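You operate a simulated robot arm through the tools that you are given. There is no shell and no other tool. Be economical: measure what you need, move in short steps, check, and stop when the job is done.

Carry out the task below with a simulated robot arm. There is one attempt and no reset: what you move stays moved.

TASK
Stand the small carton beside the blue cord strap. It goes on the side that lies toward x +0.0, y +1.0 (a direction in the base frame), with about 3 cm between them.

It is judged by the outcome, as a careful person would: the job done as asked, and still so three seconds after it is handed in. It fails if anything else is knocked over, pushed out of place, dropped, spilled or broken.

THE ROBOT
A 7-joint arm with a two-finger parallel gripper, fixed in place. Base frame: the origin is at the foot of the arm, x ahead of it, y to its left, z up; the work surface is at about z = 80. Lengths are in cm, angles in degrees, forces in N, time in s.
With the tool pointing down near the work surface it reaches from about 24 to 68 cm from the base axis. Its first joint turns from -66.0 to 66.0 degrees. Payload 2.4 kg.
Tool frame: the origin (TCP) lies between the finger pads and is the grasp point; the fingertips stand 3 cm ahead of it; z points along the fingers, y is the line along which they close. The gripper opens to 9.4 cm. The fingers are 2.8 cm wide and 1 cm thick; the gripper's body (5 by 9.6 cm) begins 5.5 cm behind the TCP.
Orientation is that of the tool frame in the base frame, as a unit quaternion [x, y, z, w]. With the fingers straight down and closing along the base's y, the tool's x points along the base's -x, its y along +y and its z along -z.

THE INTERFACE
- The arm moves only by the tool play_rows. Its argument "increments" is a list of rows, each a list of 7 numbers: the shift along the tool's x, y, z in units of 300 mm (1.0 is 300 mm), then the turn, a rotation vector about the tool's x, y, z in units of 60 degrees (1.0 is 60 degrees), then the closure in counts, from 0 (fully open) to 255 (shut). In form: [[tx, ty, tz, ax, ay, az, fingers], ...]. A call has 1 to 10 rows; each row is the pose to reach, as a shift and turn from the pose commanded when the call began, along the tool's axes at that moment. A call with a number of a shift or a turn outside -1 to 1 is refused whole. A row lasts 0.2 s, in which the tool goes at most 5 cm and 8.6 degrees; a call with a longer step from one row to the next is refused whole, and so is a gripper value outside its range. A pose out of reach is approached as far as the arm can. The call stops where the force on the tool passes 40 N (or 10 N more than at its start, if that is more) or the arm is blocked; 0.2 s more then pass. The fingers move at their own pace (about 15.3 cm/s each) and stop on an object; they squeeze with about 32 N. The grip force told is the motor's: it shows also when the fingers shut on nothing. Time passes only in rows, and 0.2 s behind the last, so rows that repeat a pose let the fingers close. It gives the time, the measured TCP pose, the force on the tool (base axes), the opening and the grip force at its end, in the units of the frame above (readings bear some noise).
- Cameras (640 x 400 px; columns grow to the right, rows downward): "scene" is fixed at [3.49, 47.19, 144.62]; the picture's right is [-0.77, -0.64, 0.00], its down [-0.35, 0.42, -0.84] and it looks along [0.54, -0.64, -0.55] (base axes); focal length 340 px, centre (320, 200). "wrist" rides on the gripper at [-3.7, 0, -5.8] in the tool frame; the picture's right is [0.00, -1.00, 0.00], its down [0.97, 0.00, -0.24] and it looks along [0.24, 0.00, 0.97] (tool axes); focal length 218 px, centre (320, 200).
- get_image(camera): a new picture of that camera. No time passes.
- probe_pixels(camera, pixels): for up to 12 pixels [column, row] of the newest picture of that camera ("zoom" is the newest enlarged one), the place [x, y, z] in the base frame of the surface seen there, good to about 0.2 cm. No time passes.
- close_up(camera, box): a new picture of the part [left, top, right, bottom] of that camera's present view, enlarged. No time passes.
- close_job(): hands the job in; it is judged then, once.

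Work in short steps. Measure before you move; look again where a grasp or a placing could have gone wrong, and mend it. You have 60 turns and 22 pictures in all, the two below and enlarged ones among them. Open the gripper and draw the arm clear of the work before you hand the job in, unless the task says otherwise; then end with one line.

The tools are called after "Request:" as a command line: name --pt "numbers of a row" for each row, then --argument value for the rest, lists and objects as JSON in quotes. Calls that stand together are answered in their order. play_rows: Moves the arm, as the interface text tells. Its arguments: {"type":"object","properties":{"increments":{"type":"array"}},"required":["increments"]} The other tools are called the same way: get_image (camera) takes a picture; probe_pixels (camera, pixels) gives the place of the surface under pixels of a picture; close_up (camera, box) takes an enlarged picture of a part of a camera's view; close_job () hands the job in.

At the start:

```text
time: 0.0
tcp_pos: [32.73, -2.79, 102.24]
tool_rot: [0.0, 1.0, 0.0, 0.0]
ft_force: [-0.1, -0.3, 0.3]
grip_width: 9.39
gripper_force: 0.1
```

scene: 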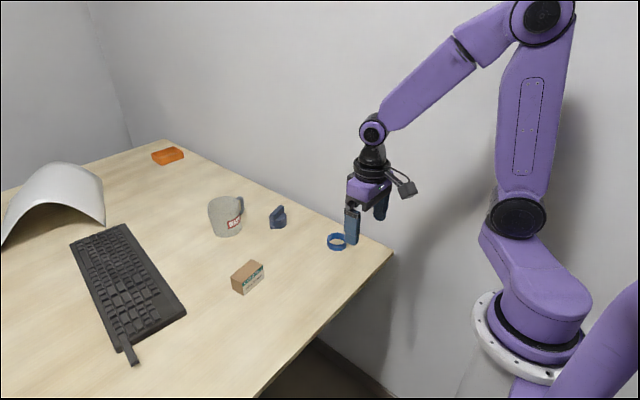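
wrist: 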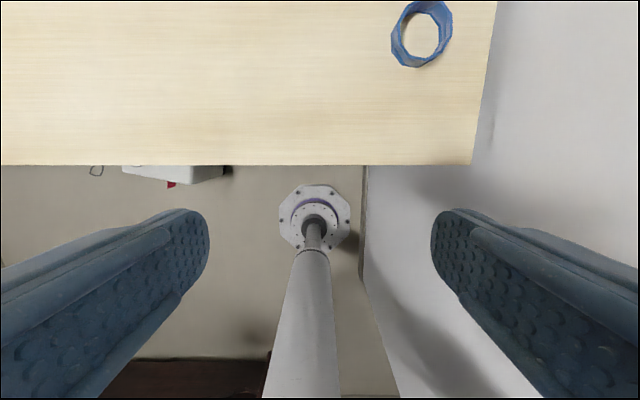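

The small carton appears near (247,277). The blue ring at (337,241) may be the cord strap, and there is another blue item at (278,217). I'll enlarge this area.

Request:
close_up --camera "scene" --box '[200, 180, 360, 300]'

Request:
probe_pixels --camera "scene" --pixels '[[327, 242], [337, 249], [346, 241], [337, 234], [247, 268], [233, 283], [242, 293], [264, 279], [262, 266], [278, 217], [226, 215], [243, 262]]'

```text
3.33 times, centred on (280, 240) of scene
```

zoom: 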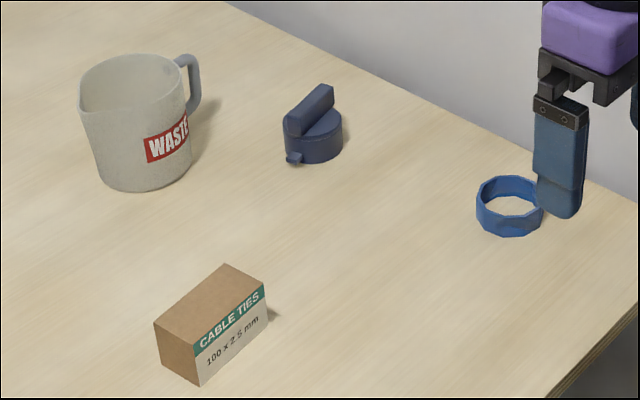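

```text
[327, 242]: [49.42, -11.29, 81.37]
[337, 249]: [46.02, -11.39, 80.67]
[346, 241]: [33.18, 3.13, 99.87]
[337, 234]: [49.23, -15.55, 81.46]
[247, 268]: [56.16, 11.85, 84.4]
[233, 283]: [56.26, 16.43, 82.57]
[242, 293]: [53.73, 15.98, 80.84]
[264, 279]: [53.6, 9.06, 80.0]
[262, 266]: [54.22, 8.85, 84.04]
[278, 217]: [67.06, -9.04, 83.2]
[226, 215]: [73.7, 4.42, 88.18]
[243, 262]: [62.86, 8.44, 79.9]
```

The ring is the strap; the navy item is a cap or knob. I'll measure the carton and the ring on the enlarged picture.

Request:
probe_pixels --camera "zoom" --pixels '[[227, 267], [157, 323], [196, 345], [262, 288], [198, 382], [265, 318], [210, 305], [480, 205], [507, 230], [510, 180], [535, 192], [163, 360]]'

```text
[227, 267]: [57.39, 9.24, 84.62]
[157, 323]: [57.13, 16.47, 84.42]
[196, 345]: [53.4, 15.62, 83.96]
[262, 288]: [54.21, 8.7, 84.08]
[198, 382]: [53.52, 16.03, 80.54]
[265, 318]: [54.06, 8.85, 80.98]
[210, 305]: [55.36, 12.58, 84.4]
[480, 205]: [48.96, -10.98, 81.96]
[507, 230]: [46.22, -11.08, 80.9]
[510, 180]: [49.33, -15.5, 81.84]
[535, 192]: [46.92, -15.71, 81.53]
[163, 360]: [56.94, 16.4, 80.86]
```

Carton: centre about (55.5,12.6), top z 84.4, 3.6 x 7.2 cm, long side about 3.6° off y. I'll move above it and turn the fingers so they close along x.

Request:
play_rows --pt "-0.076 0.051 0 0 0 0.1 0" --pt "-0.152 0.103 0 0 0 0.2 0" --pt "-0.228 0.154 0 0 0 0.3 0" --pt "-0.304 0.205 0 0 0 0.4 0" --pt "-0.38 0.257 0 0 0 0.5 0" --pt "-0.456 0.308 0 0 0 0.6 0" --pt "-0.532 0.359 0 0 0 0.7 0" --pt "-0.608 0.41 0 0 0 0.8 0" --pt "-0.684 0.462 0 0 0 0.9 0" --pt "-0.76 0.513 0 0 0 1.0 0"

Request:
play_rows --pt "0 0 0 0 0 0.11 0" --pt "0 0 0 0 0 0.22 0" --pt "0 0 0.02 0 0 0.33 0" --pt "0 0 0.04 0 0 0.44 0" --pt "0 0 0.04 0 0 0.44 0"

Request:
get_image --camera "wrist"

Request:
get_image --camera "scene"

```text
time: 2.2
tcp_pos: [55.71, 12.67, 102.45]
tool_rot: [0.502, 0.865, 0.0, 0.0]
ft_force: [0.9, -0.6, 0.1]
grip_width: 9.39
gripper_force: 0.0
```

```text
time: 3.4
tcp_pos: [55.41, 12.64, 101.01]
tool_rot: [0.685, 0.728, -0.001, 0.0]
ft_force: [0.5, -0.5, 0.1]
grip_width: 9.4
gripper_force: 0.0
```

```text
18 pictures are left
```

wrist: 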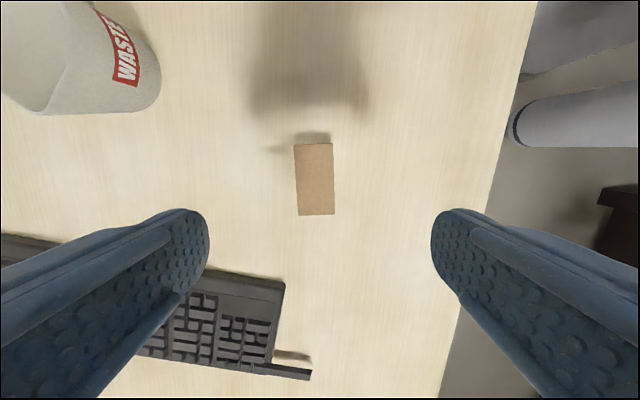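

```text
17 pictures are left
```

scene: 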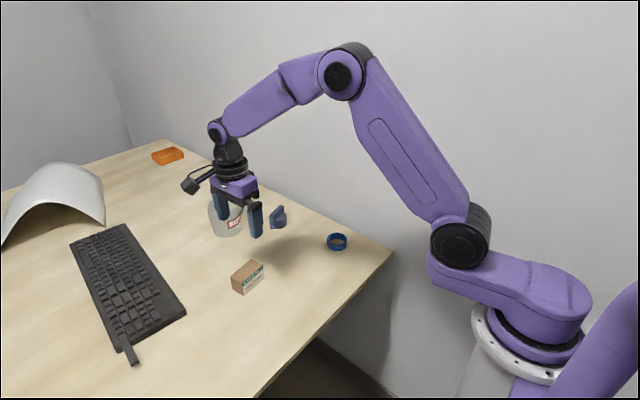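

The carton is in view at (314,180). I'll probe its top corners, and also the ring in the now unobstructed scene view.

Request:
probe_pixels --camera "wrist" --pixels '[[296, 147], [330, 145], [300, 213], [332, 211], [315, 180]]'

Request:
close_up --camera "scene" --box '[312, 225, 360, 255]'

```text
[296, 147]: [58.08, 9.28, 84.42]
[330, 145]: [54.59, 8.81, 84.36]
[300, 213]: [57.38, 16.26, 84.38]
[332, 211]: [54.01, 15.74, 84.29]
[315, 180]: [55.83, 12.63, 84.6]
```

```text
13.33 times, centred on (336, 240) of scene
```

zoom: 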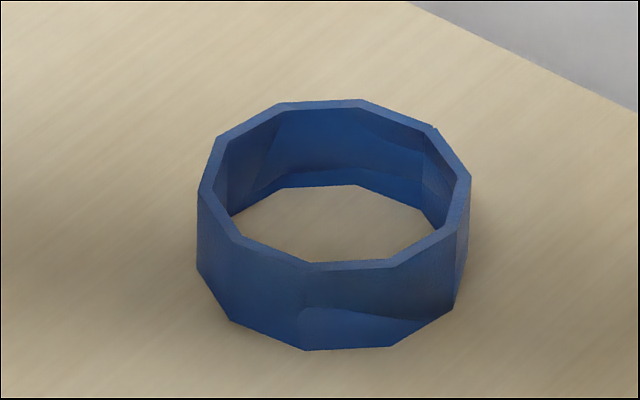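

Request:
probe_pixels --camera "zoom" --pixels '[[201, 190], [208, 240], [232, 243], [307, 267], [395, 262], [455, 230], [466, 180], [432, 131], [359, 103], [280, 105], [215, 142], [306, 346]]'

```text
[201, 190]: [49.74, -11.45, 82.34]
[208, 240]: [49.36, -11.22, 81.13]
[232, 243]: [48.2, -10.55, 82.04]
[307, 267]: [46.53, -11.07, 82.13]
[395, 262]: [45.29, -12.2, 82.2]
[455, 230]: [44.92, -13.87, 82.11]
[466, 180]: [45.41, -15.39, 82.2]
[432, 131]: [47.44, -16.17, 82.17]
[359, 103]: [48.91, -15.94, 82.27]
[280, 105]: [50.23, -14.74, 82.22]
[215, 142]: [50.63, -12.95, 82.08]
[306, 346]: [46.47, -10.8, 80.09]
```

Ring: centre (47.7,-13.4), radius about 2.85, +y edge at y about -10.6. The carton centre is refined to (56.0,12.5), yaw 5.3°. I'll descend around it and close.

Request:
play_rows --pt "-0.006 0.019 0.12 0 0 -0.03 0" --pt "-0.006 0.019 0.24 0 0 -0.03 0" --pt "-0.006 0.019 0.36 0 0 -0.03 0" --pt "-0.006 0.019 0.46 0 0 -0.03 0" --pt "-0.006 0.019 0.53 0 0 -0.03 0" --pt "-0.006 0.019 0.57 0 0 -0.03 0" --pt "-0.006 0.019 0.57 0 0 -0.03 0"

Request:
get_image --camera "wrist"

```text
time: 5.0
tcp_pos: [56.14, 12.63, 84.11]
tool_rot: [0.672, 0.74, 0.0, 0.0]
ft_force: [0.7, 0.3, 0.2]
grip_width: 9.39
gripper_force: 0.0
```

```text
15 pictures are left
```

wrist: 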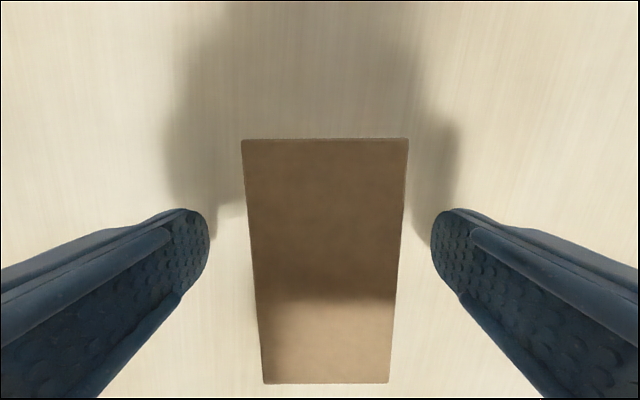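

It is aligned and centred, so I'll go down 0.7 cm and close.

Request:
play_rows --pt "0 0 0.023 0 0 0 0" --pt "0 0 0.023 0 0 0 90" --pt "0 0 0.023 0 0 0 150" --pt "0 0 0.023 0 0 0 200" --pt "0 0 0.023 0 0 0 255" --pt "0 0 0.023 0 0 0 255"

```text
time: 6.4
tcp_pos: [56.06, 12.57, 83.25]
tool_rot: [0.673, 0.74, 0.0, 0.001]
ft_force: [-0.2, 0.0, 0.3]
grip_width: 4.34
gripper_force: 32.1
```

It is gripped (width 4.34). I'll lift and check.

Request:
play_rows --pt "0 0 -0.03 0 0 0 255" --pt "0 0 -0.1 0 0 0 255" --pt "0 0 -0.18 0 0 0 255" --pt "0 0 -0.26 0 0 0 255" --pt "0 0 -0.3 0 0 0 255" --pt "0 0 -0.3 0 0 0 255"

Request:
get_image --camera "wrist"

```text
time: 7.8
tcp_pos: [56.06, 12.51, 92.24]
tool_rot: [0.673, 0.739, 0.0, -0.001]
ft_force: [-0.3, 1.0, -0.1]
grip_width: 4.36
gripper_force: 31.7
```

```text
14 pictures are left
```

wrist: 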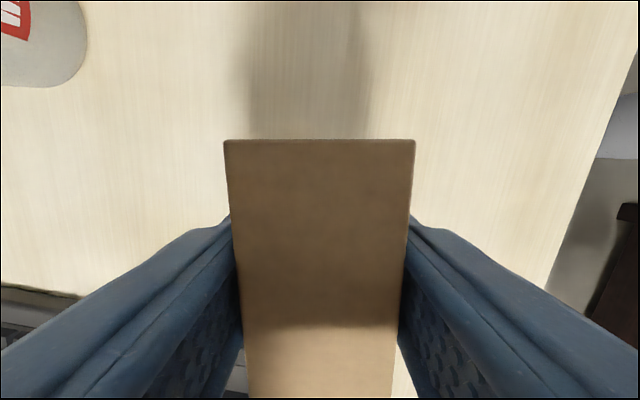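

The carton is held. I'll measure where its leading (-y) edge lies relative to the TCP.

Request:
probe_pixels --camera "wrist" --pixels '[[228, 145], [320, 145], [411, 145], [260, 395], [390, 395], [320, 280], [320, 142]]'

```text
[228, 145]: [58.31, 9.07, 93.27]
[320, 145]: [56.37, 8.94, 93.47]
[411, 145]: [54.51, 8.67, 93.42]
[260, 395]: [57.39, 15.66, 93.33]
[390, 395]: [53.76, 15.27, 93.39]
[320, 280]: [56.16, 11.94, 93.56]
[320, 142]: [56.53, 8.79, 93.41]
```

The leading edge is 3.75 cm ahead of the TCP. The target TCP is (47.7,-3.85) with the tool squared to the axes. I'll traverse at this height.

Request:
play_rows --pt "-0.052 -0.033 0 0 0 0.009 255" --pt "-0.103 -0.066 0 0 0 0.018 255" --pt "-0.155 -0.099 0 0 0 0.027 255" --pt "-0.207 -0.132 0 0 0 0.036 255" --pt "-0.258 -0.165 0 0 0 0.045 255" --pt "-0.31 -0.197 0 0 0 0.054 255" --pt "-0.362 -0.23 0 0 0 0.063 255" --pt "-0.414 -0.263 0 0 0 0.072 255" --pt "-0.465 -0.296 0 0 0 0.081 255" --pt "-0.517 -0.329 0 0 0 0.09 255"

Request:
play_rows --pt "0 0 0.0 0 0 0 255" --pt "0 0 0.0 0 0 0 255"

Request:
get_image --camera "wrist"

```text
time: 10.0
tcp_pos: [47.69, -3.92, 92.31]
tool_rot: [0.708, 0.706, 0.0, 0.0]
ft_force: [0.0, 0.9, -2.1]
grip_width: 4.35
gripper_force: 31.9
```

```text
time: 10.6
tcp_pos: [47.81, -3.82, 92.35]
tool_rot: [0.707, 0.707, 0.0, 0.001]
ft_force: [0.9, -0.5, -1.7]
grip_width: 4.36
gripper_force: 32.3
```

```text
13 pictures are left
```

wrist: 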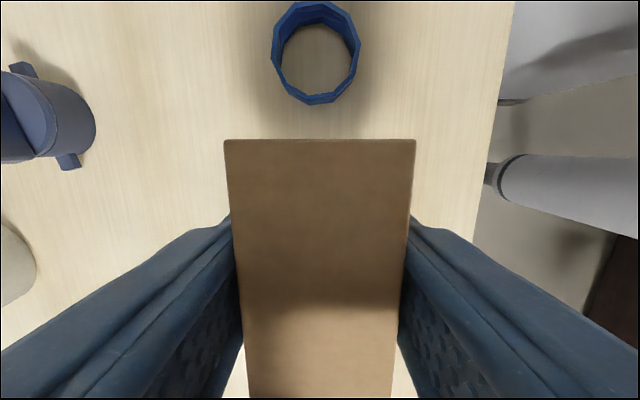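

It is aligned with the ring. I'll lower to TCP z of about 83.3.

Request:
play_rows --pt "0 0 0.07 0 0 0 255" --pt "0 0 0.14 0 0 0 255" --pt "0 0 0.21 0 0 0 255" --pt "0 0 0.26 0 0 0 255" --pt "0 0 0.28 0 0 0 255" --pt "0 0 0.293 0 0 0 255" --pt "0 0 0.3 0 0 0 255" --pt "0 0 0.3 0 0 0 255"

Request:
get_image --camera "scene"

```text
time: 12.4
tcp_pos: [47.82, -3.82, 83.26]
tool_rot: [0.707, 0.707, 0.0, 0.0]
ft_force: [0.0, -0.2, -1.7]
grip_width: 4.35
gripper_force: 32.1
```

```text
12 pictures are left
```

scene: 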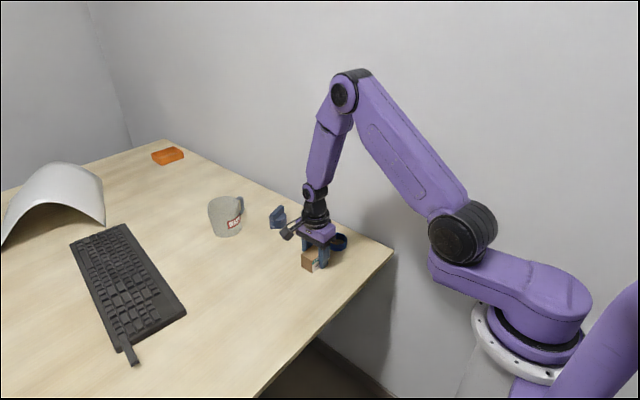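

It is at the grasp height again, z 83.26. I'll check the ground contact in an enlarged view before releasing.

Request:
close_up --camera "scene" --box '[280, 220, 360, 280]'

```text
6.67 times, centred on (320, 250) of scene
```

zoom: 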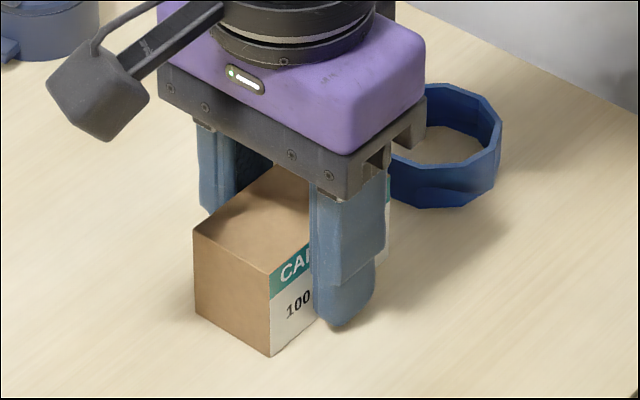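

The carton is on the table. I'll open and rise.

Request:
play_rows --pt "0 0 0 0 0 0 120" --pt "0 0 0 0 0 0 40" --pt "0 0 0 0 0 0 0" --pt "0 0 0 0 0 0 0"

Request:
play_rows --pt "0 0 -0.05 0 0 0 0" --pt "0 0 -0.15 0 0 0 0" --pt "0 0 -0.27 0 0 0 0" --pt "0 0 -0.39 0 0 0 0" --pt "0 0 -0.51 0 0 0 0" --pt "0 0 -0.6 0 0 0 0" --pt "0 0 -0.65 0 0 0 0" --pt "0 0 -0.65 0 0 0 0"

Request:
close_up --camera "scene" --box '[280, 220, 360, 280]'

Request:
get_image --camera "wrist"

```text
time: 13.4
tcp_pos: [47.64, -3.75, 83.36]
tool_rot: [0.707, 0.707, 0.001, 0.0]
ft_force: [-0.3, -0.5, -0.7]
grip_width: 9.41
gripper_force: 0.0
```

```text
time: 15.2
tcp_pos: [47.77, -3.79, 102.9]
tool_rot: [0.707, 0.707, 0.0, 0.0]
ft_force: [-0.2, -0.1, 0.5]
grip_width: 9.4
gripper_force: 0.0
```

```text
6.67 times, centred on (320, 250) of scene
```

zoom: 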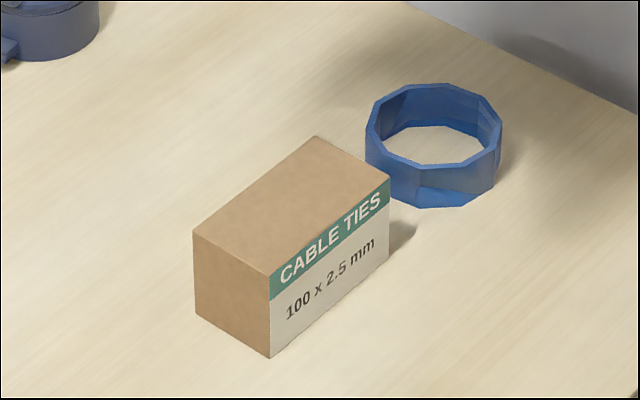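

```text
9 pictures are left
```

wrist: 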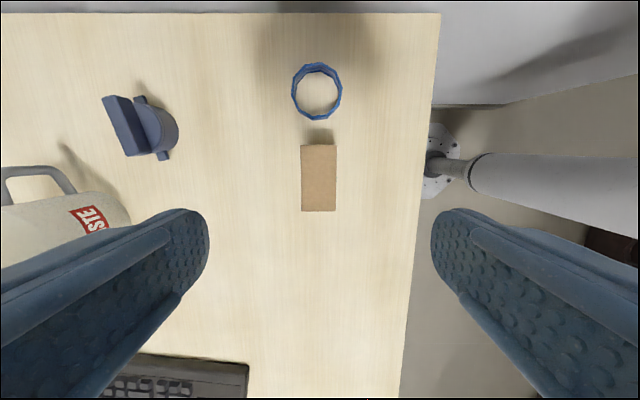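

The carton stands upright and clear. I'll measure the gap.

Request:
probe_pixels --camera "wrist" --pixels '[[302, 147], [319, 146], [335, 147], [304, 209], [334, 209], [317, 118], [306, 115], [328, 115], [294, 92], [340, 92]]'

Request:
probe_pixels --camera "zoom" --pixels '[[315, 139], [386, 180], [384, 145], [421, 168], [420, 205], [366, 130]]'

```text
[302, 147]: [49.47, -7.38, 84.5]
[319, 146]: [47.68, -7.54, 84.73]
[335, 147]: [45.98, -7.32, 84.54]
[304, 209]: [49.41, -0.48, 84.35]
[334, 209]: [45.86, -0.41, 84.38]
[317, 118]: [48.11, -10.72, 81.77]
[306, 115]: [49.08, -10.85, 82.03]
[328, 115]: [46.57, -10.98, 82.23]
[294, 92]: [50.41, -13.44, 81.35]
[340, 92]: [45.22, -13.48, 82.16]
```

```text
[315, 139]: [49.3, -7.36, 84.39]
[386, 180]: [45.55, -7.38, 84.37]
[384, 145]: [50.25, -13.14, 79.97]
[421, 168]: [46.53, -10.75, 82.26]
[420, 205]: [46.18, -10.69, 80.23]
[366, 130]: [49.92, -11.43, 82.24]
```

The gap is about 3.1 cm, from y -7.5 to y -10.65, centred on the strap in x. The arm is raised clear at z 103 with the gripper open, so I'll hand in.

Request:
close_job

```text
The job is handed in.
```

The small carton stands upright on the +y side of the blue cord strap, with a measured gap of about 3.1 cm; nothing else was moved, and the job is handed in.
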